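You operate a simulated robot arm through the tools that you are given. There is no shell and no other tool.

You are at the controls of a simulated robot arm. One attempt, no reset.

TASK
Power up the track and run all feeder carriers onto LOAD.
Fine: FEED back to HOLD; stop once all are there.

The check looks at the end state, three seconds after you hand in, the way a careful person would. Anything else that was tipped, shoved, dropped, spilled or broken makes it a failure.

THE ROBOT
A 6-joint arm with a two-finger gripper, fixed in place. Base frame: the origin is at the foot of the arm, x ahead of it, y to its left, z up. Lengths are in m, angles in degrees, forces in N, time in s.
With the tool pointing down near the work surface it reaches from about 0.36 to 0.68 m from the base axis. Its first joint turns from -66.0 to 66.0 degrees. Payload 2.45 kg.
The tool frame sits at the grasp point between the pads (the TCP): z along the fingers, y along the line on which they close. The tips reach 0.03 m beyond it. The gripper opens to 0.106 m. The gripper's body begins 0.079 m behind the TCP.
Orientation is that of the tool frame in the base frame, as a unit quaternion [x, y, z, w]. With the fingers straight down and closing along the base's y, the tool's x points along the base's -x, its y along +y and its z along -z.

THE INTERFACE
- The arm moves only by the tool jog_arm. Its argument "moves" is a list of rows, each an object (a shift or turn left out is 0, a gripper value left out holds the last) with "slide": the shift along the tool's x, y, z in m, a list of three; "angular": the turn, a rotation vector about the tool's x, y, z in degrees, a list of three. In form: [{"slide": [x, y, z], "angular": [rx, ry, rz]}, ...]. A call has 1 to 20 rows; each row shifts and turns the commanded pose from where the row before left it, along the tool's axes as they then stand. "hand" is the finger opening in m, from 0 to 0.106, set as the call begins (left out, the last holds). Rows are played at 5 a second. More than 0.05 m and 8.6 degrees between two rows, or a gripper value outside its range, and nothing of the call is played. Where a pose cannot be reached the arm comes as near as it can. A force on the tool above 40 N (or 10 N above the force at the start of the call, whichever is more), or a blocked arm, ends the call early, and 0.2 s more pass. The fingers move at their own pace (about 0.153 m/s each) and stop on an object; they squeeze with about 38 N. The grip force told is the motor's: it shows also when the fingers shut on nothing. Time passes only in rows, and 0.2 s behind the last, so rows that do not move let the fingers close. The reply holds the time, the measured pose of the TCP, the force on the tool along the base axes, the opening and the grip force, in the units named above and with some noise, with the torque about the TCP (base axes, N m) and any sound that the robot's microphone picked up.
- Cameras (640 x 400 px; columns grow to the right, rows downward): "scene" is fixed at [0.0535, 0.4045, 1.4249]; the picture's right is [-0.82, -0.58, 0.00], its down [-0.23, 0.32, -0.92] and it looks along [0.53, -0.75, -0.39] (base axes); focal length 271 px, centre (320, 200). "wrist" rides on the gripper at [0.076, -0.002, -0.106] in the tool frame; the picture's right is [0.02, 1.00, 0.00], its down [-0.78, 0.02, -0.62] and it looks along [-0.62, 0.01, 0.78] (tool axes); focal length 247 px, centre (320, 200). There is no depth. A picture from a camera that has moved, and an enlarged one, comes with that camera's place and axes in the base frame and with its lens.
- camera(camera): a new picture of that camera. It takes no simulated time.
- enlarge(camera, box): a new picture of the part [left, top, right, bottom] of that camera's present view, enlarged. It takes no simulated time.
- job_done(): hands the job in; it is judged then, once.

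Places have to be worked out from the pictures, the camera data and where the tool is seen. Open the gripper and draw the arm clear of the work before you hand the job in, unless the task says otherwise.

The tools are called after "Call:" by a JSON object that holds its "fn" and its "kwargs". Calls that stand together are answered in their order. jog_arm: Moves the arm, as the interface text tells. Its arguments: {"type":"object","properties":{"moves":{"type":"array","items":{"type":"object","properties":{"slide":{"type":"array","items":{"type":"number"}},"angular":{"type":"array","items":{"type":"number"}}}}},"hand":{"type":"number"}},"required":["moves"]} The other tools are called the same way: camera (camera) takes a picture; enlarge (camera, box) takes an enlarged picture of a part of a camera's view; job_done () hands the job in.

At the start:

```text
time: 0.0
tool_pos: [0.296, -0.0651, 1.3636]
tcp_rot: [0.001, 1.0, -0.001, -0.001]
wrist_force: [-1.0, -0.6, -0.2]
torque: [-0.03, 0.0, 0.03]
finger_gap: 0.106
gripper_force: 0.1
```

scene: 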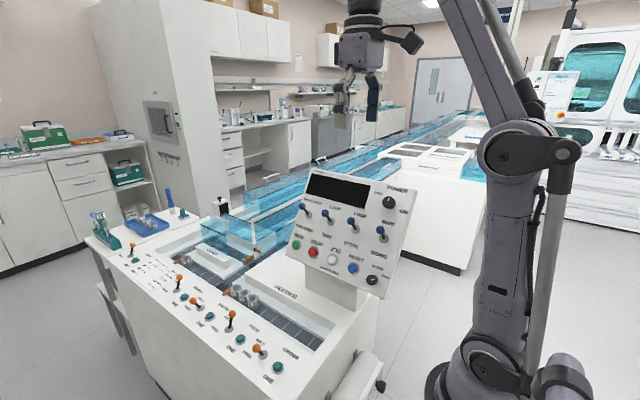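
wrist: 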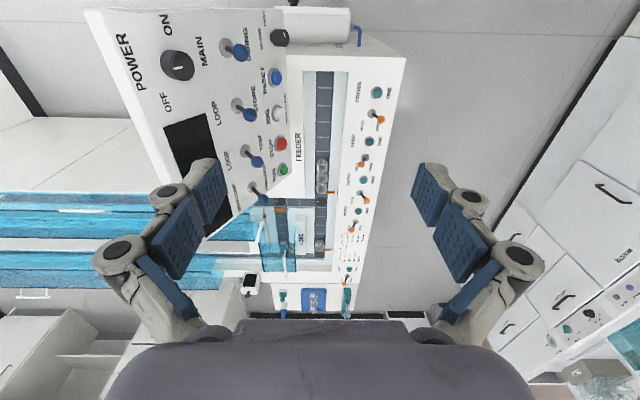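

I'll first look closely at the panel and the feeder deck to read labels and states.

Call:
{"fn": "enlarge", "kwargs": {"camera": "scene", "box": [280, 160, 420, 300]}}

Call:
{"fn": "enlarge", "kwargs": {"camera": "scene", "box": [90, 220, 210, 320]}}

Call:
{"fn": "enlarge", "kwargs": {"camera": "scene", "box": [190, 270, 330, 390]}}

Call:
{"fn": "enlarge", "kwargs": {"camera": "wrist", "box": [230, 60, 410, 320]}}

Call:
{"fn": "enlarge", "kwargs": {"camera": "wrist", "box": [100, 0, 300, 220]}}

```text
2.86 times, centred on (350, 230) of scene
camera zoom: at [0.0535, 0.4045, 1.4249], right [-0.82, -0.58, 0.0], down [-0.23, 0.32, -0.92], along [0.53, -0.75, -0.39], focal length 775 px, centre (234, 114)
```

zoom: 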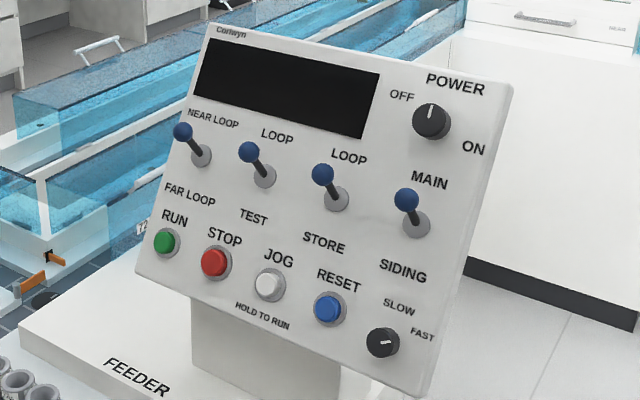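

```text
4.00 times, centred on (150, 270) of scene
camera zoom: at [0.0535, 0.4045, 1.4249], right [-0.82, -0.58, 0.0], down [-0.23, 0.32, -0.92], along [0.53, -0.75, -0.39], focal length 1085 px, centre (1000, -80)
```

zoom: 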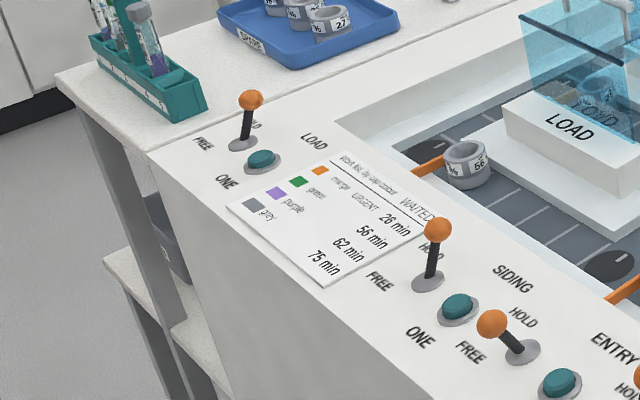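

```text
3.33 times, centred on (260, 330) of scene
camera zoom: at [0.0535, 0.4045, 1.4249], right [-0.82, -0.58, 0.0], down [-0.23, 0.32, -0.92], along [0.53, -0.75, -0.39], focal length 904 px, centre (520, -233)
```

zoom: 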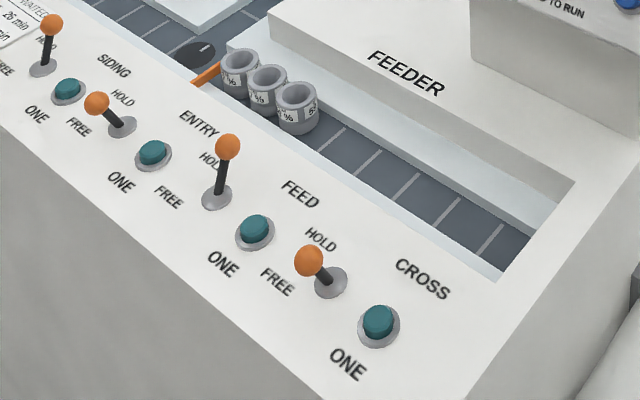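

```text
1.54 times, centred on (320, 190) of wrist
camera zoom: at [0.2202, -0.0664, 1.4696], right [-0.02, 1.0, 0.0], down [0.78, 0.02, 0.62], along [0.62, 0.01, -0.78], focal length 380 px, centre (320, 215)
```

zoom: 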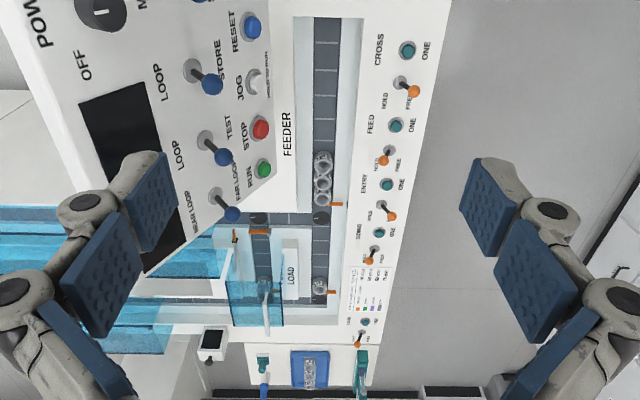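

```text
1.82 times, centred on (200, 110) of wrist
camera zoom: at [0.2202, -0.0664, 1.4696], right [-0.02, 1.0, 0.0], down [0.78, 0.02, 0.62], along [0.62, 0.01, -0.78], focal length 449 px, centre (538, 364)
```

zoom: 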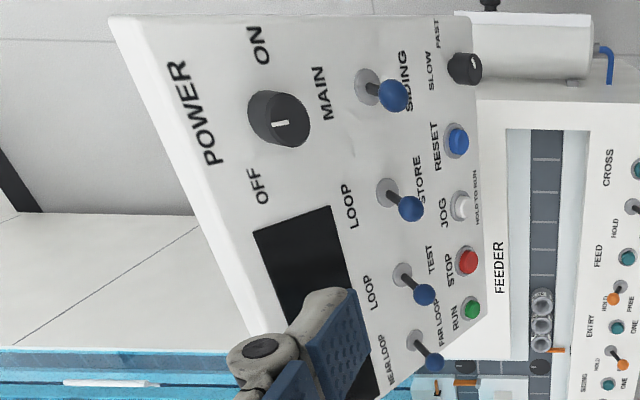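

The deck is at about z≈0.76 and the FEED button near (0.55, 0.09). I zoom further to understand the track route, gates and lever states.

Call:
{"fn": "enlarge", "kwargs": {"camera": "scene", "box": [160, 215, 270, 315]}}

Call:
{"fn": "enlarge", "kwargs": {"camera": "scene", "box": [190, 110, 440, 270]}}

Call:
{"fn": "enlarge", "kwargs": {"camera": "wrist", "box": [230, 180, 380, 320]}}

Call:
{"fn": "enlarge", "kwargs": {"camera": "wrist", "box": [330, 70, 400, 180]}}

Call:
{"fn": "enlarge", "kwargs": {"camera": "wrist", "box": [330, 170, 400, 300]}}

Call:
{"fn": "enlarge", "kwargs": {"camera": "wrist", "box": [0, 180, 320, 330]}}

```text
4.00 times, centred on (215, 265) of scene
camera zoom: at [0.0535, 0.4045, 1.4249], right [-0.82, -0.58, 0.0], down [-0.23, 0.32, -0.92], along [0.53, -0.75, -0.39], focal length 1085 px, centre (740, -60)
```

zoom: 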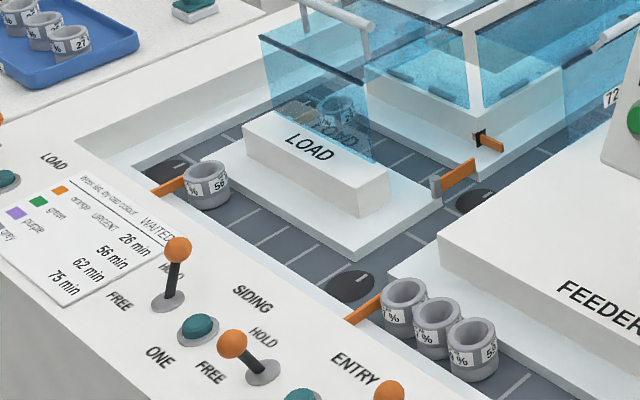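

```text
2.50 times, centred on (315, 190) of scene
camera zoom: at [0.0535, 0.4045, 1.4249], right [-0.82, -0.58, 0.0], down [-0.23, 0.32, -0.92], along [0.53, -0.75, -0.39], focal length 678 px, centre (332, 225)
```

zoom: 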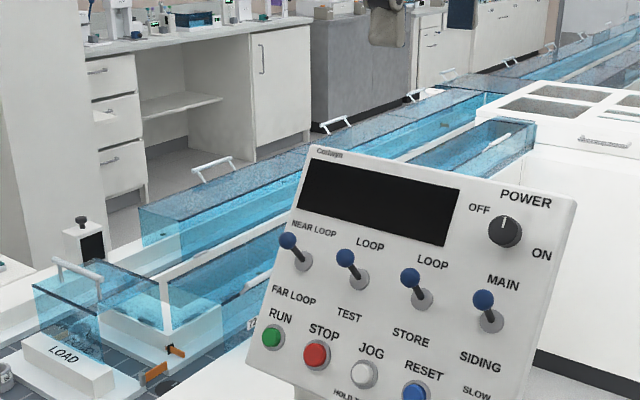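

```text
2.86 times, centred on (305, 250) of wrist
camera zoom: at [0.2202, -0.0664, 1.4696], right [-0.02, 1.0, 0.0], down [0.78, 0.02, 0.62], along [0.62, 0.01, -0.78], focal length 706 px, centre (363, 57)
```

zoom: 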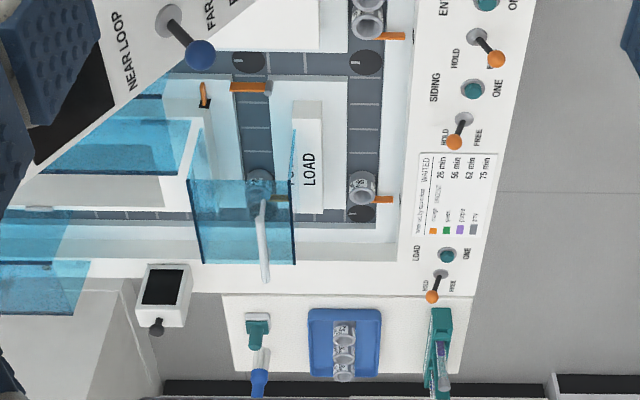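

```text
3.64 times, centred on (365, 125) of wrist
camera zoom: at [0.2202, -0.0664, 1.4696], right [-0.02, 1.0, 0.0], down [0.78, 0.02, 0.62], along [0.62, 0.01, -0.78], focal length 898 px, centre (156, 473)
```

zoom: 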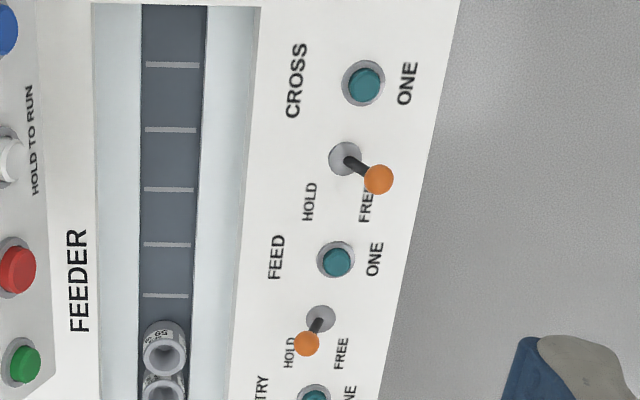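

```text
3.08 times, centred on (365, 235) of wrist
camera zoom: at [0.2202, -0.0664, 1.4696], right [-0.02, 1.0, 0.0], down [0.78, 0.02, 0.62], along [0.62, 0.01, -0.78], focal length 760 px, centre (182, 92)
```

zoom: 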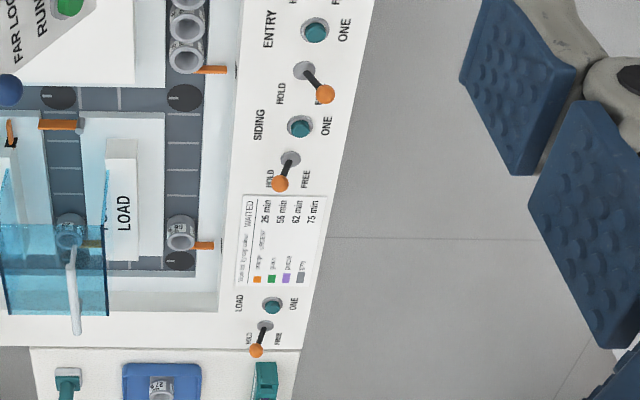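

```text
2.00 times, centred on (160, 255) of wrist
camera zoom: at [0.2202, -0.0664, 1.4696], right [-0.02, 1.0, 0.0], down [0.78, 0.02, 0.62], along [0.62, 0.01, -0.78], focal length 494 px, centre (640, 90)
```

zoom: 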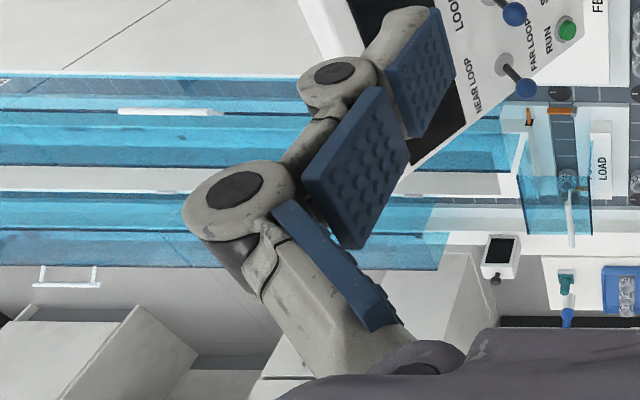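

The lower row of the panel sits near (0.33…0.53, -0.14, 0.97) and the power knob near (0.28, -0.24, 1.14), with the panel tilted back about 30°. I move the arm forward, high above everything, to get a better view of the track around LOAD.

Call:
{"fn": "jog_arm", "kwargs": {"moves": [{"slide": [-0.04, 0, 0.01]}, {"slide": [-0.04, 0, 0.01]}, {"slide": [-0.04, 0, 0.01]}, {"slide": [-0.04, 0, 0.01]}, {"slide": [-0.04, 0, 0.01]}, {"slide": [0, 0, 0]}, {"slide": [0, 0, 0]}], "hand": 0.106}}

Call:
{"fn": "camera", "kwargs": {"camera": "wrist"}}

Call:
{"fn": "enlarge", "kwargs": {"camera": "wrist", "box": [200, 100, 420, 260]}}

```text
time: 1.6
tool_pos: [0.4734, -0.0654, 1.2791]
tcp_rot: [0.0, 1.0, -0.001, 0.0]
wrist_force: [0.0, 0.7, 0.5]
torque: [0.0, -0.03, -0.02]
finger_gap: 0.106
gripper_force: 0.0
out of reach, approached as far as the arm can: row 3, 4, 5
```

```text
taken
camera wrist: at [0.3981, -0.0666, 1.3842], right [-0.02, 1.0, 0.0], down [0.78, 0.02, 0.62], along [0.62, 0.01, -0.78], focal length 247 px, centre (320, 200)
```

wrist: 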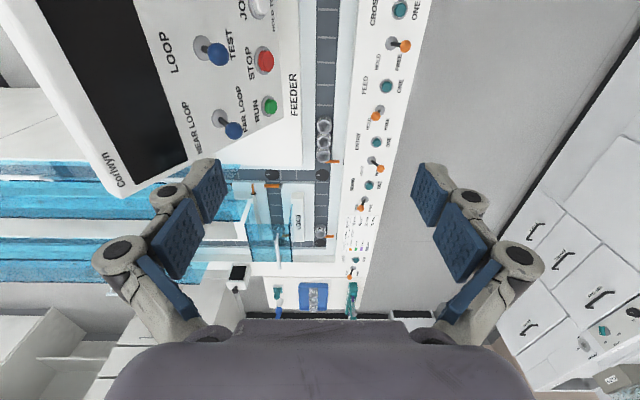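

```text
2.50 times, centred on (310, 180) of wrist
camera zoom: at [0.3981, -0.0666, 1.3842], right [-0.02, 1.0, 0.0], down [0.78, 0.02, 0.62], along [0.62, 0.01, -0.78], focal length 617 px, centre (345, 250)
```

zoom: 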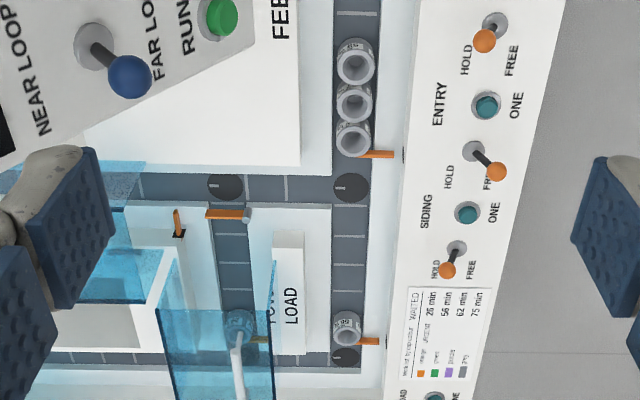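

The feeder line reaches a round turntable in front of the LOAD column, and there is a second column with a carrier under a blue hood. I lower the arm to a closer viewpoint, staying on the +y side clear of the panel.

Call:
{"fn": "jog_arm", "kwargs": {"moves": [{"slide": [-0.01, 0.016, 0.03]}, {"slide": [-0.02, 0.016, 0.03]}, {"slide": [-0.02, 0.016, 0.03]}, {"slide": [-0.02, 0.016, 0.03]}, {"slide": [-0.02, 0.0, 0.03]}, {"slide": [0, 0, 0]}]}}

Call:
{"fn": "camera", "kwargs": {"camera": "wrist"}}

Call:
{"fn": "enlarge", "kwargs": {"camera": "wrist", "box": [180, 60, 400, 220]}}

Call:
{"fn": "enlarge", "kwargs": {"camera": "wrist", "box": [220, 120, 340, 220]}}

```text
time: 3.0
tool_pos: [0.5676, 0.001, 1.1333]
tcp_rot: [0.0, 1.0, 0.0, 0.0]
wrist_force: [-0.1, 0.6, 0.2]
torque: [0.02, 0.0, -0.02]
finger_gap: 0.1062
gripper_force: 0.1
```

```text
taken
camera wrist: at [0.4911, -0.0001, 1.2395], right [-0.02, 1.0, 0.0], down [0.78, 0.02, 0.62], along [0.62, 0.01, -0.78], focal length 247 px, centre (320, 200)
```

wrist: 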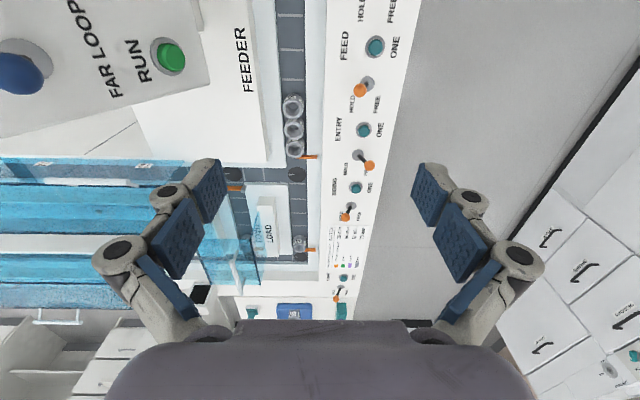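

```text
2.50 times, centred on (290, 140) of wrist
camera zoom: at [0.4911, -0.0001, 1.2395], right [-0.02, 1.0, 0.0], down [0.78, 0.02, 0.62], along [0.62, 0.01, -0.78], focal length 617 px, centre (395, 350)
```

zoom: 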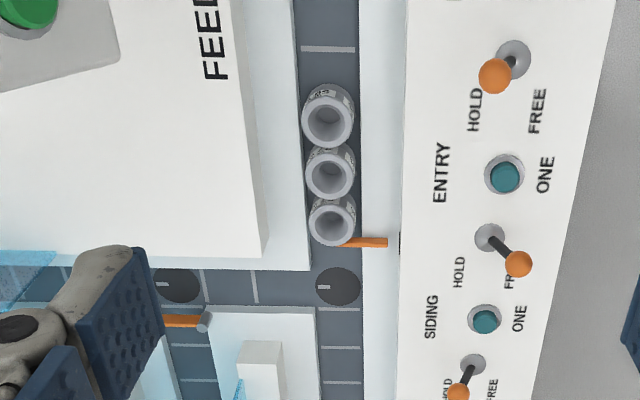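

```text
4.00 times, centred on (280, 170) of wrist
camera zoom: at [0.4911, -0.0001, 1.2395], right [-0.02, 1.0, 0.0], down [0.78, 0.02, 0.62], along [0.62, 0.01, -0.78], focal length 988 px, centre (480, 320)
```

zoom: 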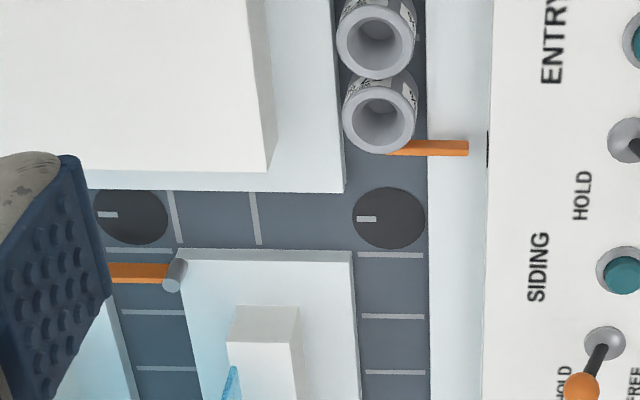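

The levers read LOAD/SIDING/FEED at HOLD and ENTRY/CROSS at FREE; the FEED lever ball is near (0.603, 0.065, 0.812). Now I step back and tilt the tool to face the panel squarely so I can look at the power knob and verify the panel's geometry.

Call:
{"fn": "jog_arm", "kwargs": {"moves": [{"slide": [0.04, 0.013, -0.005]}, {"slide": [0.04, 0.013, -0.005]}, {"slide": [0.04, 0.013, -0.005]}, {"slide": [0.03, 0.013, -0.005]}, {"angular": [8.2, 0, 0]}, {"angular": [8.3, 0, 0]}, {"angular": [8.3, 0, 0]}, {"angular": [8.3, 0, 0]}, {"angular": [8.3, 0, 0]}, {"angular": [8.3, 0, 0]}, {"angular": [8.3, 0, 0]}, {"slide": [0, 0, 0]}]}}

Call:
{"fn": "camera", "kwargs": {"camera": "wrist"}}

Call:
{"fn": "camera", "kwargs": {"camera": "scene"}}

```text
time: 5.6
tool_pos: [0.4141, 0.0536, 1.1518]
tcp_rot: [-0.002, 0.875, -0.483, 0.003]
wrist_force: [0.1, -0.1, 0.5]
torque: [0.0, -0.01, -0.02]
finger_gap: 0.1062
gripper_force: 0.1
```

```text
taken
camera wrist: at [0.3374, 0.1424, 1.2092], right [-0.02, 0.53, -0.85], down [0.78, 0.54, 0.32], along [0.63, -0.65, -0.43], focal length 247 px, centre (320, 200)
```

wrist: 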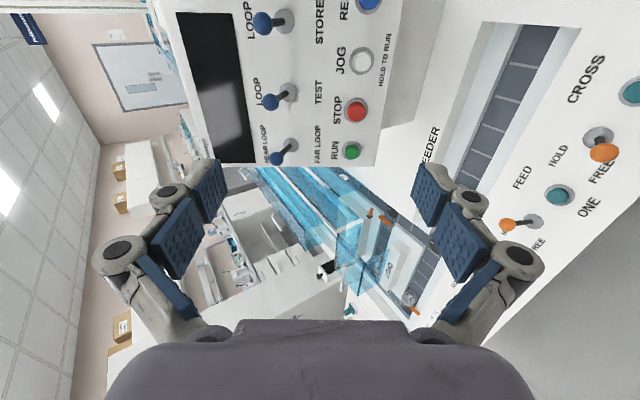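

```text
taken
```

scene: 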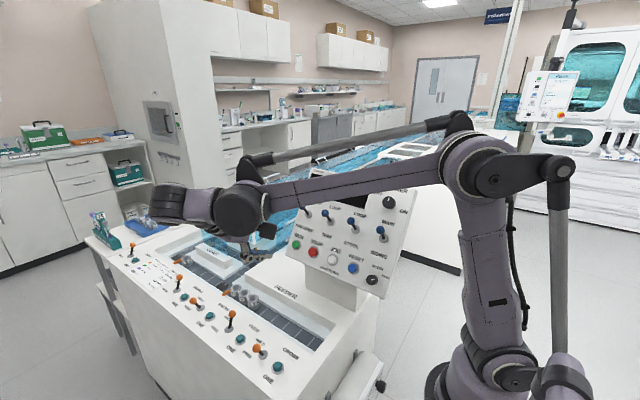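

The tool now faces the panel. I turn it -90° about its own axis, so that the camera looks from above and the fingers close horizontally, leaving room to turn the knob clockwise afterwards.

Call:
{"fn": "jog_arm", "kwargs": {"moves": [{"angular": [0, 0, -8.2]}, {"angular": [0, 0, -8.2]}, {"angular": [0, 0, -8.2]}, {"angular": [0, 0, -8.2]}, {"angular": [0, 0, -8.2]}, {"angular": [0, 0, -8.2]}, {"angular": [0, 0, -8.2]}, {"angular": [0, 0, -8.2]}, {"angular": [0, 0, -8.2]}, {"angular": [0, 0, -8.2]}, {"angular": [0, 0, -8]}, {"slide": [0, 0, 0]}]}}

Call:
{"fn": "camera", "kwargs": {"camera": "wrist"}}

```text
time: 8.2
tool_pos: [0.4145, 0.0523, 1.1523]
tcp_rot: [0.62, -0.617, 0.344, 0.34]
wrist_force: [-0.5, -0.8, 0.1]
torque: [-0.01, 0.01, -0.02]
finger_gap: 0.1059
gripper_force: 0.0
```

```text
taken
camera wrist: at [0.4158, 0.1023, 1.2722], right [-1.0, -0.02, 0.02], down [-0.02, 0.94, -0.33], along [-0.01, -0.33, -0.94], focal length 247 px, centre (320, 200)
```

wrist: 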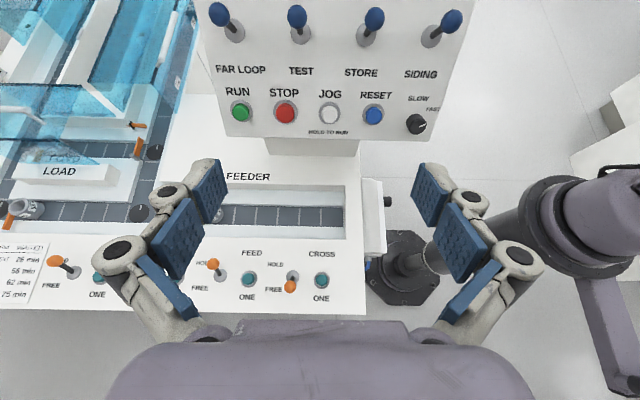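

Good view. I shift toward the power knob (keeping about 0.2 m standoff) to see its pointer and the top of the panel.

Call:
{"fn": "jog_arm", "kwargs": {"moves": [{"slide": [0.035, 0.029, 0]}, {"slide": [0.035, 0.029, 0]}, {"slide": [0.035, 0.029, 0]}, {"slide": [0.035, 0.029, 0]}, {"slide": [0, 0, 0]}]}}

Call:
{"fn": "camera", "kwargs": {"camera": "wrist"}}

Call:
{"fn": "camera", "kwargs": {"camera": "scene"}}

```text
time: 9.4
tool_pos: [0.2993, -0.0232, 1.27]
tcp_rot: [0.619, -0.618, 0.343, 0.342]
wrist_force: [-0.8, -0.1, 0.3]
torque: [-0.01, 0.01, -0.01]
finger_gap: 0.1058
gripper_force: 0.0
```

```text
taken
camera wrist: at [0.3005, 0.0277, 1.3906], right [-1.0, -0.01, 0.02], down [-0.02, 0.94, -0.33], along [-0.01, -0.34, -0.94], focal length 247 px, centre (320, 200)
```

wrist: 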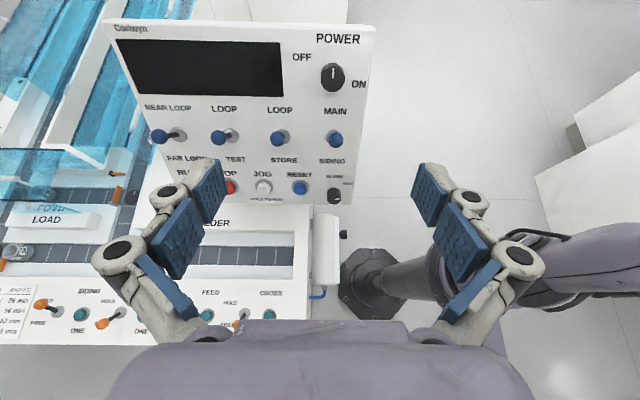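

```text
taken
```

scene: 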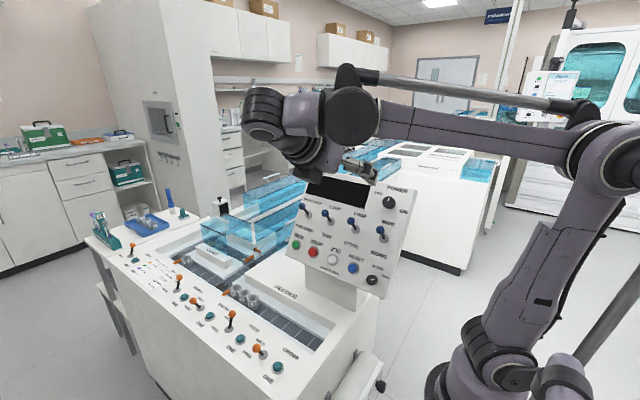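

Call:
{"fn": "enlarge", "kwargs": {"camera": "wrist", "box": [270, 20, 390, 110]}}

Call:
{"fn": "enlarge", "kwargs": {"camera": "wrist", "box": [90, 10, 390, 210]}}

Call:
{"fn": "enlarge", "kwargs": {"camera": "wrist", "box": [0, 150, 150, 300]}}

Call:
{"fn": "enlarge", "kwargs": {"camera": "scene", "box": [280, 160, 420, 300]}}

```text
4.44 times, centred on (330, 65) of wrist
camera zoom: at [0.3005, 0.0277, 1.3906], right [-1.0, -0.01, 0.02], down [-0.02, 0.94, -0.33], along [-0.01, -0.34, -0.94], focal length 1098 px, centre (276, 800)
```

zoom: 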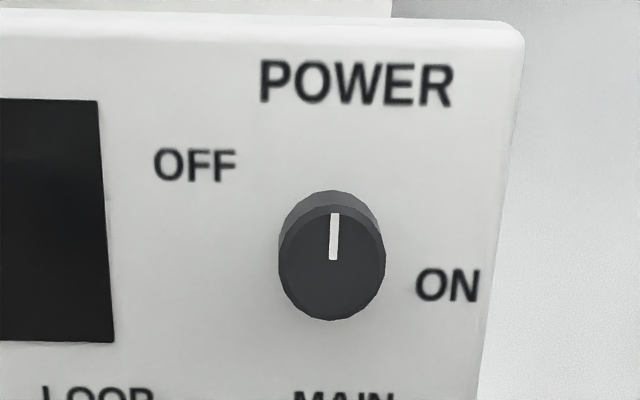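

```text
2.00 times, centred on (240, 110) of wrist
camera zoom: at [0.3005, 0.0277, 1.3906], right [-1.0, -0.01, 0.02], down [-0.02, 0.94, -0.33], along [-0.01, -0.34, -0.94], focal length 494 px, centre (480, 380)
```

zoom: 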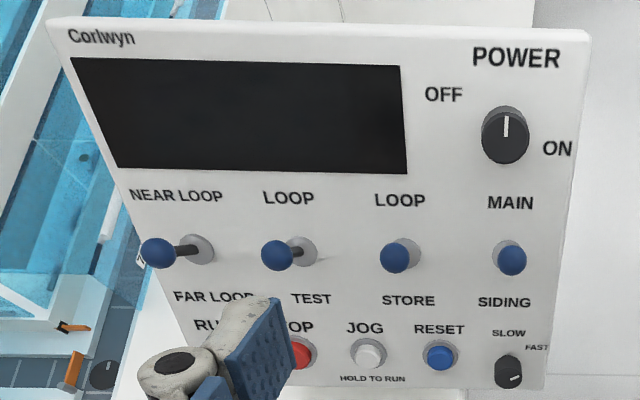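

```text
2.67 times, centred on (75, 225) of wrist
camera zoom: at [0.3005, 0.0277, 1.3906], right [-1.0, -0.01, 0.02], down [-0.02, 0.94, -0.33], along [-0.01, -0.34, -0.94], focal length 659 px, centre (973, 133)
```

zoom: 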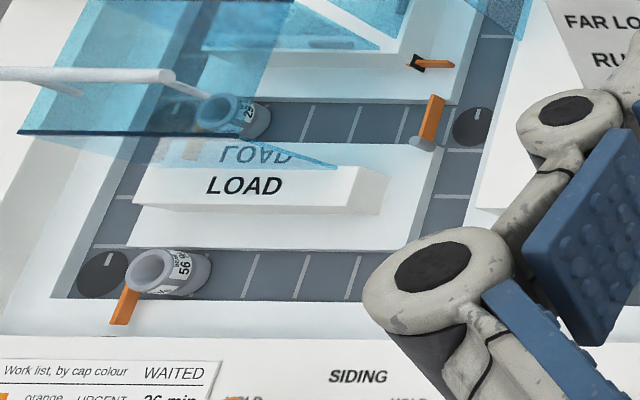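

```text
2.86 times, centred on (350, 230) of scene
camera zoom: at [0.0535, 0.4044, 1.4249], right [-0.82, -0.58, 0.0], down [-0.23, 0.32, -0.92], along [0.53, -0.75, -0.39], focal length 775 px, centre (234, 114)
```

zoom: 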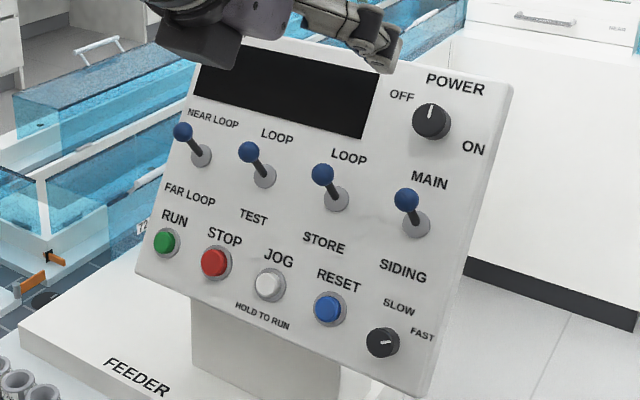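

The knob pointer points up (OFF); the knob face centre computes to about (0.283, -0.238, 1.134), 0.25 m ahead along the tool and 0.017 to its +y. I line up and approach to 5 cm short of it with the fingers opened to 0.06.

Call:
{"fn": "jog_arm", "kwargs": {"moves": [{"slide": [-0.002, 0.0165, 0.02]}, {"slide": [0, 0, 0.04]}, {"slide": [0, 0, 0.04]}, {"slide": [0, 0, 0.04]}, {"slide": [0, 0, 0.04]}, {"slide": [0, 0, 0]}, {"slide": [0, 0, 0]}], "hand": 0.06}}

Call:
{"fn": "camera", "kwargs": {"camera": "wrist"}}

Call:
{"fn": "enlarge", "kwargs": {"camera": "scene", "box": [320, 150, 430, 240]}}

```text
time: 11.0
tool_pos: [0.2815, -0.1741, 1.1749]
tcp_rot: [0.619, -0.618, 0.343, 0.342]
wrist_force: [0.1, 0.7, 0.2]
torque: [-0.01, -0.02, -0.01]
finger_gap: 0.0598
gripper_force: 0.0
```

```text
taken
camera wrist: at [0.2828, -0.1237, 1.2942], right [-1.0, -0.01, 0.02], down [-0.02, 0.94, -0.34], along [-0.01, -0.34, -0.94], focal length 247 px, centre (320, 200)
```

wrist: 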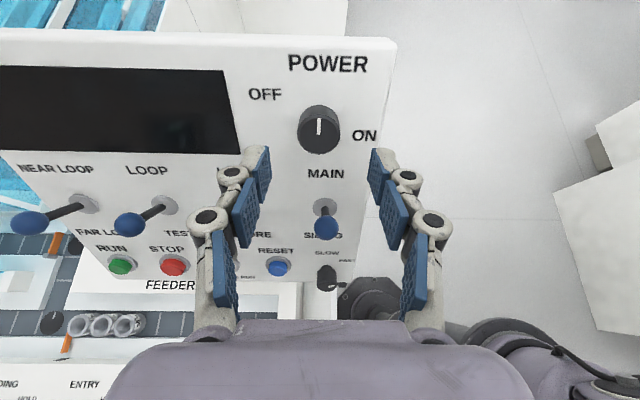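

```text
4.44 times, centred on (375, 195) of scene
camera zoom: at [0.0535, 0.4045, 1.4249], right [-0.82, -0.58, 0.0], down [-0.23, 0.32, -0.92], along [0.53, -0.75, -0.39], focal length 1205 px, centre (76, 222)
```

zoom: 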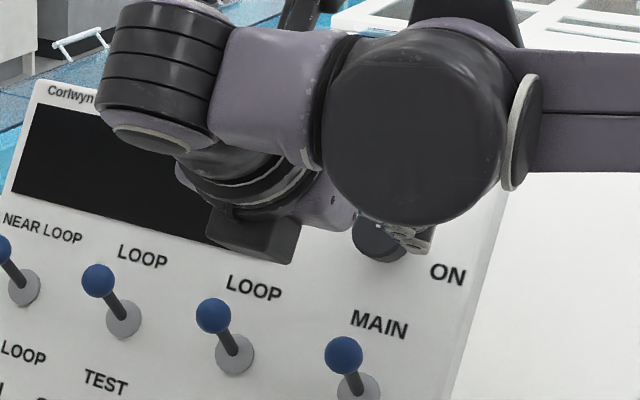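

The knob sits right where predicted (col 319, row 130, ~7.5 cm ahead). I advance so the pads straddle the knob, then close on it.

Call:
{"fn": "jog_arm", "kwargs": {"moves": [{"slide": [0, 0, 0.03]}, {"slide": [0, 0, 0.015]}, {"slide": [0, 0, 0.01]}, {"slide": [0, 0, 0]}], "hand": 0.06}}

Call:
{"fn": "camera", "kwargs": {"camera": "wrist"}}

```text
time: 12.0
tool_pos: [0.2809, -0.2189, 1.1461]
tcp_rot: [0.619, -0.618, 0.344, 0.342]
wrist_force: [-0.2, -0.6, 0.2]
torque: [0.02, 0.03, -0.01]
finger_gap: 0.0599
gripper_force: 0.2
```

```text
taken
camera wrist: at [0.2831, -0.1683, 1.2654], right [-1.0, -0.01, 0.02], down [-0.02, 0.94, -0.33], along [-0.01, -0.34, -0.94], focal length 247 px, centre (320, 200)
```

wrist: 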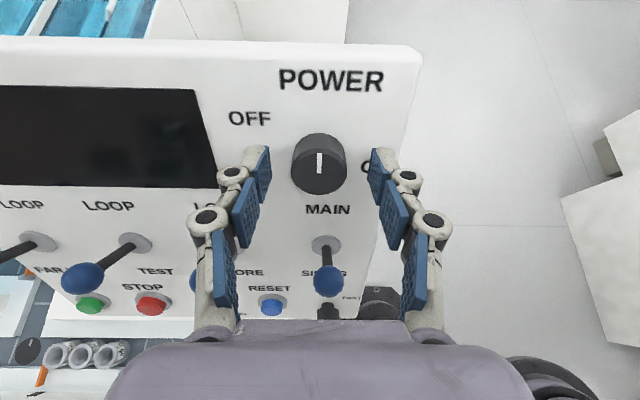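

The pads now straddle the knob with about 1 cm overlap, centred. I go in 3 mm more and close on it.

Call:
{"fn": "jog_arm", "kwargs": {"moves": [{"slide": [0, 0, 0.003]}, {"slide": [0, 0, 0]}, {"slide": [0, 0, 0]}, {"slide": [0, 0, 0]}], "hand": 0.0}}

Call:
{"fn": "camera", "kwargs": {"camera": "wrist"}}

```text
time: 13.0
tool_pos: [0.2817, -0.2196, 1.1429]
tcp_rot: [0.619, -0.618, 0.344, 0.343]
wrist_force: [4.0, 23.9, 21.3]
torque: [-0.28, -0.02, 0.13]
finger_gap: 0.0313
gripper_force: 45.0
```

```text
taken
camera wrist: at [0.2834, -0.1699, 1.2637], right [-1.0, -0.01, 0.02], down [-0.02, 0.94, -0.34], along [-0.01, -0.34, -0.94], focal length 247 px, centre (320, 200)
```

wrist: 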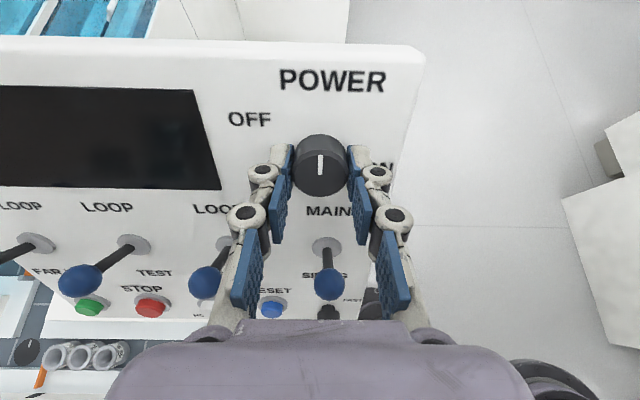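

I've gripped the knob (gap 0.031), but there's about 32 N pushing back along the panel normal, so the tips are touching the panel. I ease back 4 mm.

Call:
{"fn": "jog_arm", "kwargs": {"moves": [{"slide": [0, 0, -0.002]}, {"slide": [0, 0, -0.002]}, {"slide": [0, 0, 0]}]}}

```text
time: 13.8
tool_pos: [0.2814, -0.2196, 1.1437]
tcp_rot: [-0.618, 0.619, -0.344, -0.342]
wrist_force: [15.6, -31.8, -9.7]
torque: [-0.2, -0.18, 0.29]
finger_gap: 0.0314
gripper_force: 44.9
```

Now it pulls the other way, so the grip is tight and the neutral depth lies between. I go back in 2 mm.

Call:
{"fn": "jog_arm", "kwargs": {"moves": [{"slide": [0, 0, 0.002]}, {"slide": [0, 0, 0]}]}}

```text
time: 14.4
tool_pos: [0.2825, -0.2194, 1.1435]
tcp_rot: [0.618, -0.618, 0.343, 0.343]
wrist_force: [11.6, -7.1, 7.3]
torque: [0.28, -0.25, 0.33]
finger_gap: 0.0313
gripper_force: 45.2
```

Forces are small now. I turn the knob clockwise about 30° in small steps and watch the torque.

Call:
{"fn": "jog_arm", "kwargs": {"moves": [{"angular": [0, 0, 5]}, {"angular": [0, 0, 5]}, {"angular": [0, 0, 5]}, {"angular": [0, 0, 5]}, {"angular": [0, 0, 5]}, {"angular": [0, 0, 5]}]}}

Call:
{"fn": "camera", "kwargs": {"camera": "wrist"}}

```text
time: 15.8
tool_pos: [0.2832, -0.2197, 1.1453]
tcp_rot: [-0.439, 0.756, -0.422, -0.239]
wrist_force: [26.1, -20.9, -6.6]
torque: [0.39, -0.39, 0.83]
finger_gap: 0.0315
gripper_force: 44.9
```

```text
taken
camera wrist: at [0.2453, -0.1646, 1.2563], right [-0.88, 0.25, -0.41], down [0.37, 0.89, -0.25], along [0.31, -0.37, -0.88], focal length 247 px, centre (320, 200)
```

wrist: 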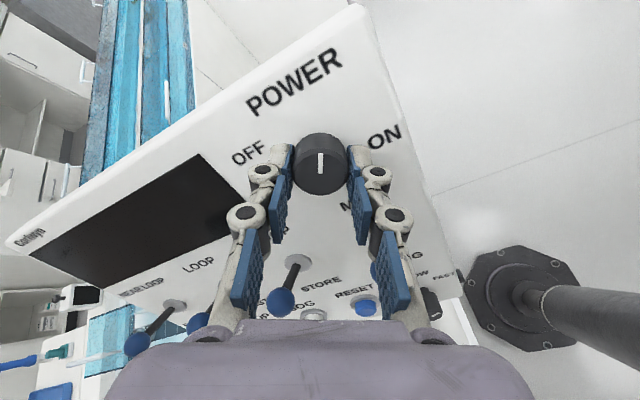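

The knob follows the tool. I relieve the side load (shift ~1 mm toward +x and 1 mm in) and continue turning.

Call:
{"fn": "jog_arm", "kwargs": {"moves": [{"slide": [-0.0006, -0.001, 0.0012]}, {"angular": [0, 0, 5]}, {"angular": [0, 0, 5]}, {"angular": [0, 0, 5]}, {"angular": [0, 0, 5]}, {"angular": [0, 0, 5]}, {"angular": [0, 0, 5]}]}}

Call:
{"fn": "camera", "kwargs": {"camera": "wrist"}}

```text
time: 17.4
tool_pos: [0.285, -0.2204, 1.1445]
tcp_rot: [-0.227, 0.844, -0.47, -0.124]
wrist_force: [17.9, 13.7, 28.4]
torque: [-0.35, -0.48, 0.9]
finger_gap: 0.0314
gripper_force: 45.1
```

```text
taken
camera wrist: at [0.2183, -0.1508, 1.2333], right [-0.52, 0.45, -0.73], down [0.67, 0.75, -0.02], along [0.54, -0.49, -0.68], focal length 247 px, centre (320, 200)
```

wrist: 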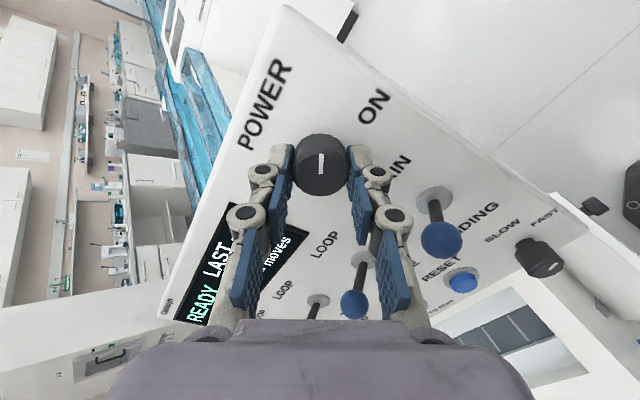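

The display has lit up ("READY …"). I relieve load and continue turning a little to find whether the pointer goes fully to the ON mark.

Call:
{"fn": "jog_arm", "kwargs": {"moves": [{"slide": [-0.0007, -0.0004, -0.001]}, {"angular": [0, 0, 5]}, {"angular": [0, 0, 5]}, {"slide": [0, 0, 0]}]}}

Call:
{"fn": "camera", "kwargs": {"camera": "wrist"}}

Call:
{"fn": "enlarge", "kwargs": {"camera": "scene", "box": [280, 160, 420, 300]}}

```text
time: 18.4
tool_pos: [0.2843, -0.2212, 1.1456]
tcp_rot: [-0.151, 0.86, -0.48, -0.083]
wrist_force: [14.1, -13.7, 12.4]
torque: [-0.45, -0.61, 1.17]
finger_gap: 0.0315
gripper_force: 44.9
```

```text
taken
camera wrist: at [0.2129, -0.1447, 1.2235], right [-0.36, 0.49, -0.79], down [0.73, 0.68, 0.09], along [0.58, -0.55, -0.6], focal length 247 px, centre (320, 200)
```

wrist: 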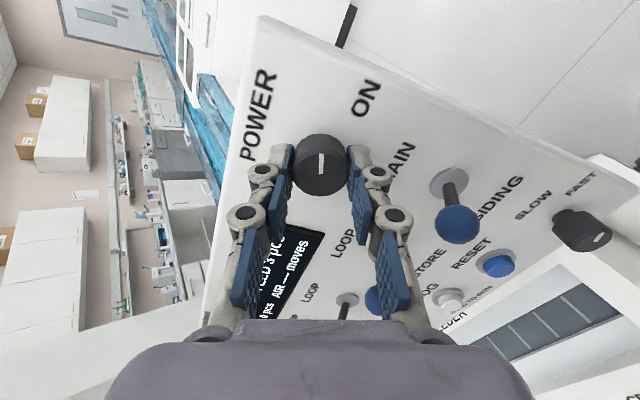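

```text
2.86 times, centred on (350, 230) of scene
camera zoom: at [0.0538, 0.4041, 1.425], right [-0.82, -0.58, 0.0], down [-0.23, 0.32, -0.92], along [0.53, -0.75, -0.39], focal length 775 px, centre (234, 114)
```

zoom: 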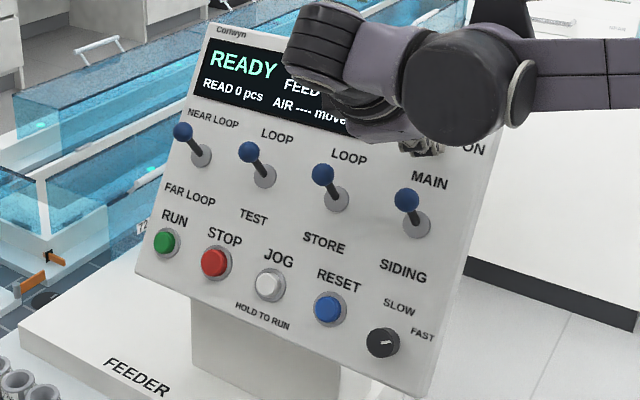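

READY is shown. The pointer's at ~70°; I go on another 20° toward the ON mark, watching torque.

Call:
{"fn": "jog_arm", "kwargs": {"moves": [{"slide": [-0.0008, 0, 0]}, {"angular": [0, 0, 5]}, {"angular": [0, 0, 5]}, {"angular": [0, 0, 5]}, {"angular": [0, 0, 5]}, {"slide": [0, 0, 0]}]}}

Call:
{"fn": "camera", "kwargs": {"camera": "wrist"}}

```text
time: 19.8
tool_pos: [0.2851, -0.2204, 1.1464]
tcp_rot: [0.001, 0.872, -0.489, 0.0]
wrist_force: [5.1, -20.2, 18.4]
torque: [-0.88, 0.04, 0.8]
finger_gap: 0.0312
gripper_force: 44.6
```

```text
taken
camera wrist: at [0.2086, -0.1307, 1.2021], right [-0.02, 0.52, -0.85], down [0.78, 0.54, 0.31], along [0.62, -0.66, -0.42], focal length 247 px, centre (320, 200)
```

wrist: 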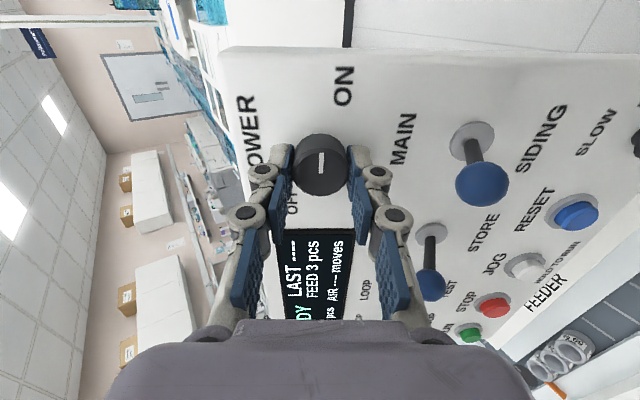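

The pointer now points right, at ON. I release the knob and back straight off the panel.

Call:
{"fn": "jog_arm", "kwargs": {"moves": [{"slide": [0, 0, 0]}, {"slide": [0, 0, 0]}, {"slide": [0, 0, -0.02]}, {"slide": [0, 0, -0.04]}, {"slide": [0, 0, -0.04]}, {"slide": [0, 0, -0.04]}, {"slide": [0, 0, -0.04]}, {"slide": [-0.04, 0, -0.02]}, {"slide": [-0.04, 0, -0.02]}, {"slide": [0, 0, 0]}], "hand": 0.055}}

Call:
{"fn": "camera", "kwargs": {"camera": "wrist"}}

Call:
{"fn": "enlarge", "kwargs": {"camera": "scene", "box": [280, 160, 420, 300]}}

Call:
{"fn": "camera", "kwargs": {"camera": "scene"}}

```text
time: 22.0
tool_pos: [0.3643, -0.0361, 1.2589]
tcp_rot: [0.001, 0.874, -0.485, 0.0]
wrist_force: [0.2, -0.3, 0.2]
torque: [-0.03, 0.01, 0.0]
finger_gap: 0.0551
gripper_force: 0.0
```

```text
taken
camera wrist: at [0.2892, 0.0539, 1.3165], right [-0.02, 0.53, -0.85], down [0.78, 0.54, 0.32], along [0.62, -0.66, -0.43], focal length 247 px, centre (320, 200)
```

wrist: 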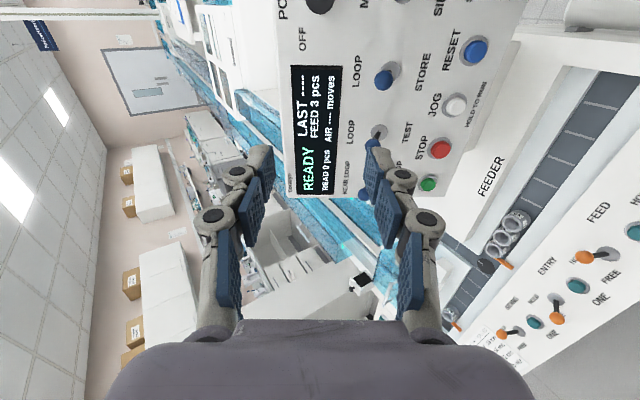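

```text
2.86 times, centred on (350, 230) of scene
camera zoom: at [0.0535, 0.4045, 1.4249], right [-0.82, -0.58, 0.0], down [-0.23, 0.32, -0.92], along [0.53, -0.75, -0.39], focal length 775 px, centre (234, 114)
```

zoom: 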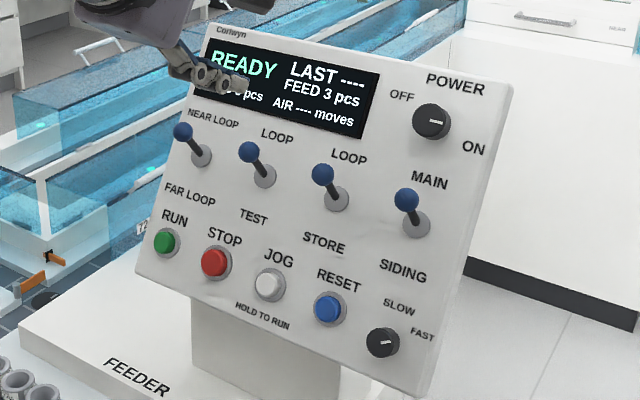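

```text
taken
```

scene: 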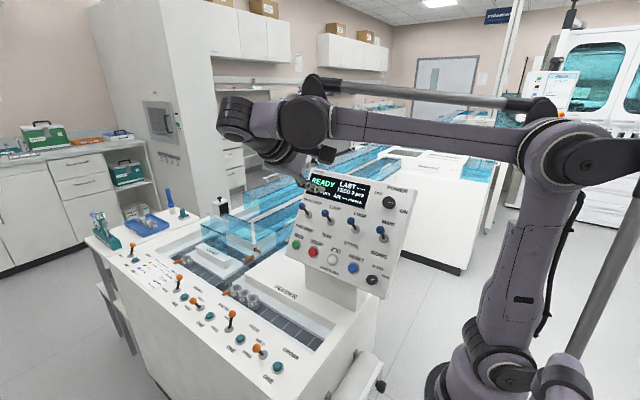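

Power's on: "READY, FEED 3 pcs". Next is the FEED lever: I move off the panel, bring the tool back to vertical, and go above the lever.

Call:
{"fn": "jog_arm", "kwargs": {"moves": [{"slide": [-0.012, 0.035, -0.018]}, {"slide": [-0.012, 0.035, -0.018]}, {"slide": [-0.012, 0.035, -0.018]}, {"angular": [-8.3, 0, 0]}, {"angular": [-8.3, 0, 0]}, {"angular": [-8.3, 0, 0]}, {"angular": [-8.3, 0, 0]}, {"angular": [-8.3, 0, 0]}, {"angular": [-8.3, 0, 0]}, {"angular": [-8.2, 0, 0]}, {"slide": [-0.025, 0, 0.031]}, {"slide": [-0.025, 0, 0.031]}, {"slide": [-0.025, 0, 0.031]}, {"slide": [-0.025, 0, 0.031]}, {"slide": [-0.025, 0, 0.031]}, {"slide": [-0.025, 0, 0.031]}, {"slide": [-0.025, 0, 0.031]}, {"slide": [-0.025, 0, 0.031]}, {"slide": [0, 0, 0]}], "hand": 0.045}}

Call:
{"fn": "camera", "kwargs": {"camera": "wrist"}}

Call:
{"fn": "enlarge", "kwargs": {"camera": "scene", "box": [160, 220, 300, 340]}}

```text
time: 26.0
tool_pos: [0.6131, 0.052, 0.9509]
tcp_rot: [0.001, 1.0, 0.0, 0.0]
wrist_force: [-1.3, 0.0, 0.8]
torque: [-0.01, -0.01, 0.02]
finger_gap: 0.045
gripper_force: 0.0
out of reach, approached as far as the arm can: row 3
```

```text
taken
camera wrist: at [0.5373, 0.0506, 1.0561], right [-0.02, 1.0, 0.0], down [0.78, 0.02, 0.62], along [0.62, 0.01, -0.78], focal length 247 px, centre (320, 200)
```

wrist: 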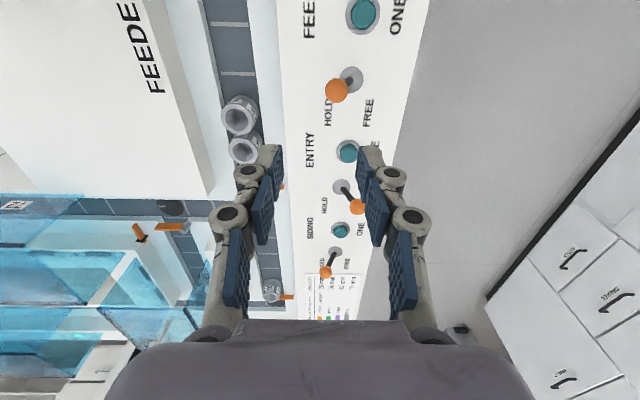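

```text
3.33 times, centred on (230, 280) of scene
camera zoom: at [0.0535, 0.4045, 1.4249], right [-0.82, -0.58, 0.0], down [-0.23, 0.32, -0.92], along [0.53, -0.75, -0.39], focal length 904 px, centre (620, -67)
```

zoom: 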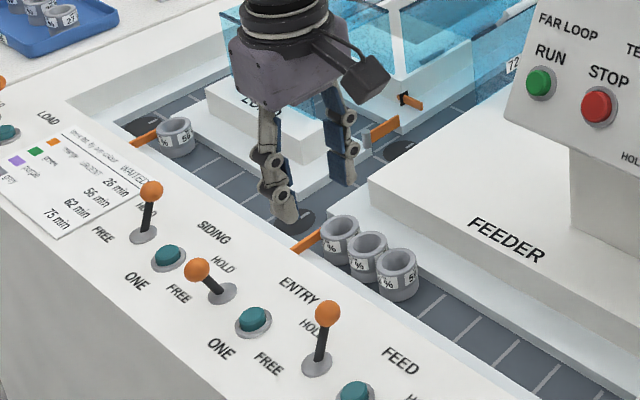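

The FEED ball is at about (0.601, 0.066, 0.812). I align above it and lower the open fingers to straddle it.

Call:
{"fn": "jog_arm", "kwargs": {"moves": [{"slide": [0.012, 0.014, 0.01]}, {"slide": [0, 0, 0.035]}, {"slide": [0, 0, 0.035]}, {"slide": [0, 0, 0.03]}, {"slide": [0, 0, 0.015]}, {"slide": [0, 0, 0]}]}}

Call:
{"fn": "camera", "kwargs": {"camera": "wrist"}}

Call:
{"fn": "enlarge", "kwargs": {"camera": "scene", "box": [160, 240, 300, 360]}}

```text
time: 27.4
tool_pos: [0.5994, 0.0669, 0.8276]
tcp_rot: [0.0, 1.0, 0.0, 0.0]
wrist_force: [0.2, -0.1, 1.1]
torque: [0.0, 0.02, -0.01]
finger_gap: 0.045
gripper_force: 0.0
```

```text
taken
camera wrist: at [0.5232, 0.0661, 0.9324], right [-0.02, 1.0, 0.0], down [0.78, 0.02, 0.62], along [0.62, 0.01, -0.78], focal length 247 px, centre (320, 200)
```

wrist: 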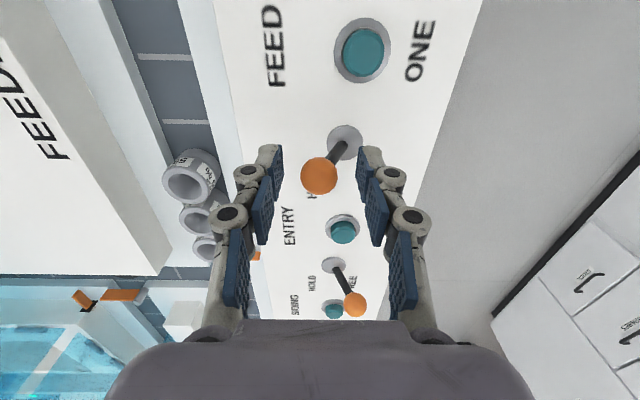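

```text
3.33 times, centred on (230, 300) of scene
camera zoom: at [0.0535, 0.4045, 1.4249], right [-0.82, -0.58, 0.0], down [-0.23, 0.32, -0.92], along [0.53, -0.75, -0.39], focal length 904 px, centre (620, -133)
```

zoom: 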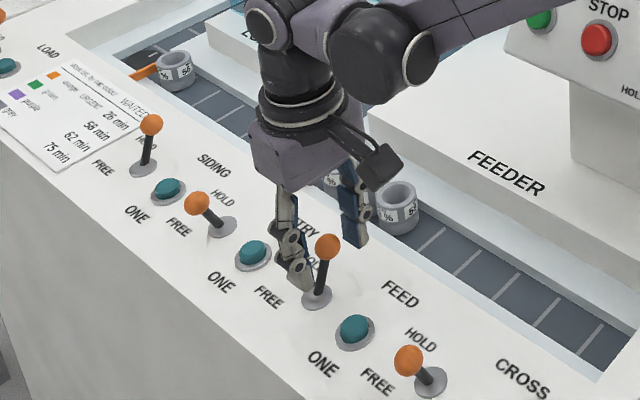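

The ball sits between the fingers. I now push the lever toward FREE (+y) in small steps.

Call:
{"fn": "jog_arm", "kwargs": {"moves": [{"slide": [0, 0.01, 0]}, {"slide": [0, 0.01, 0]}, {"slide": [0, 0.01, 0]}, {"slide": [0, 0.01, 0]}, {"slide": [0, 0.008, 0]}, {"slide": [0, 0, 0]}]}}

Call:
{"fn": "camera", "kwargs": {"camera": "wrist"}}

```text
time: 28.8
tool_pos: [0.5985, 0.1134, 0.8259]
tcp_rot: [0.001, 1.0, 0.0, 0.0]
wrist_force: [1.6, 0.1, 0.1]
torque: [-0.01, 0.0, -0.03]
finger_gap: 0.0451
gripper_force: 0.1
```

```text
taken
camera wrist: at [0.5231, 0.1125, 0.9318], right [-0.02, 1.0, 0.0], down [0.78, 0.02, 0.62], along [0.62, 0.01, -0.78], focal length 247 px, centre (320, 200)
```

wrist: 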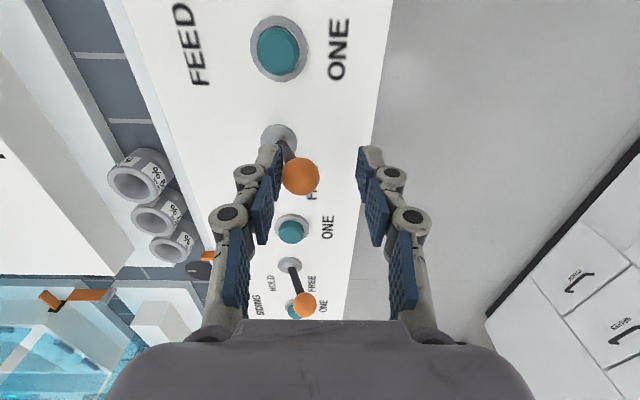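

The lever is now at FREE (ball y≈0.103, same tilt as the ENTRY lever). I lift clear, shift back, and tilt the tool toward the panel again.

Call:
{"fn": "jog_arm", "kwargs": {"moves": [{"slide": [0, -0.005, -0.01]}, {"slide": [0, 0, -0.046]}, {"slide": [0, 0, -0.046]}, {"slide": [0, 0, -0.046]}, {"slide": [0, 0, -0.046]}, {"slide": [0, 0, -0.046]}, {"slide": [0, 0, -0.034]}, {"slide": [0.036, -0.01, 0]}, {"slide": [0.036, -0.01, 0]}, {"angular": [8.3, 0, 0]}, {"angular": [8.3, 0, 0]}, {"angular": [8.3, 0, 0]}, {"angular": [8.3, 0, 0]}, {"angular": [8.3, 0, 0]}, {"angular": [8.3, 0, 0]}, {"angular": [8.2, 0, 0]}, {"slide": [0, 0, 0]}]}}

Call:
{"fn": "enlarge", "kwargs": {"camera": "scene", "box": [110, 220, 300, 380]}}

Call:
{"fn": "camera", "kwargs": {"camera": "wrist"}}

```text
time: 32.4
tool_pos: [0.5269, 0.0879, 1.1002]
tcp_rot: [0.001, 0.874, -0.486, 0.0]
wrist_force: [-0.4, -0.1, 1.2]
torque: [0.02, -0.01, 0.01]
finger_gap: 0.0447
gripper_force: 0.1
```

```text
2.50 times, centred on (205, 300) of scene
camera zoom: at [0.0535, 0.4045, 1.4249], right [-0.82, -0.58, 0.0], down [-0.23, 0.32, -0.92], along [0.53, -0.75, -0.39], focal length 678 px, centre (608, -50)
```

zoom: 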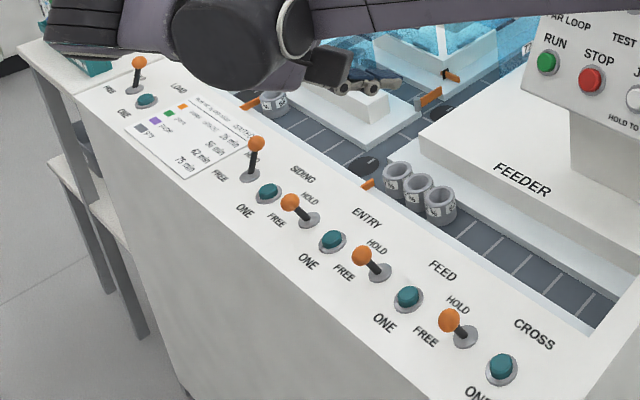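

```text
taken
camera wrist: at [0.4512, 0.1782, 1.1578], right [-0.02, 0.53, -0.85], down [0.78, 0.54, 0.31], along [0.62, -0.66, -0.43], focal length 247 px, centre (320, 200)
```

wrist: 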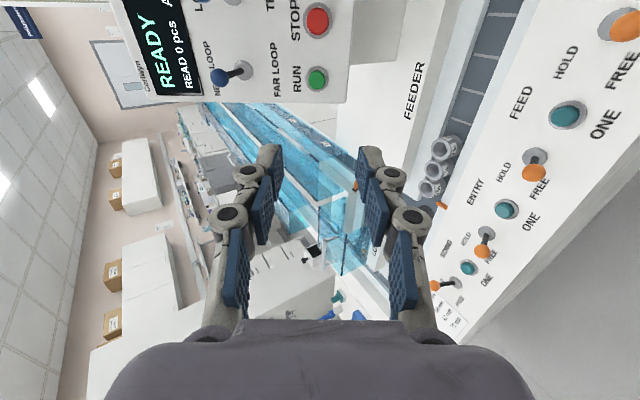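

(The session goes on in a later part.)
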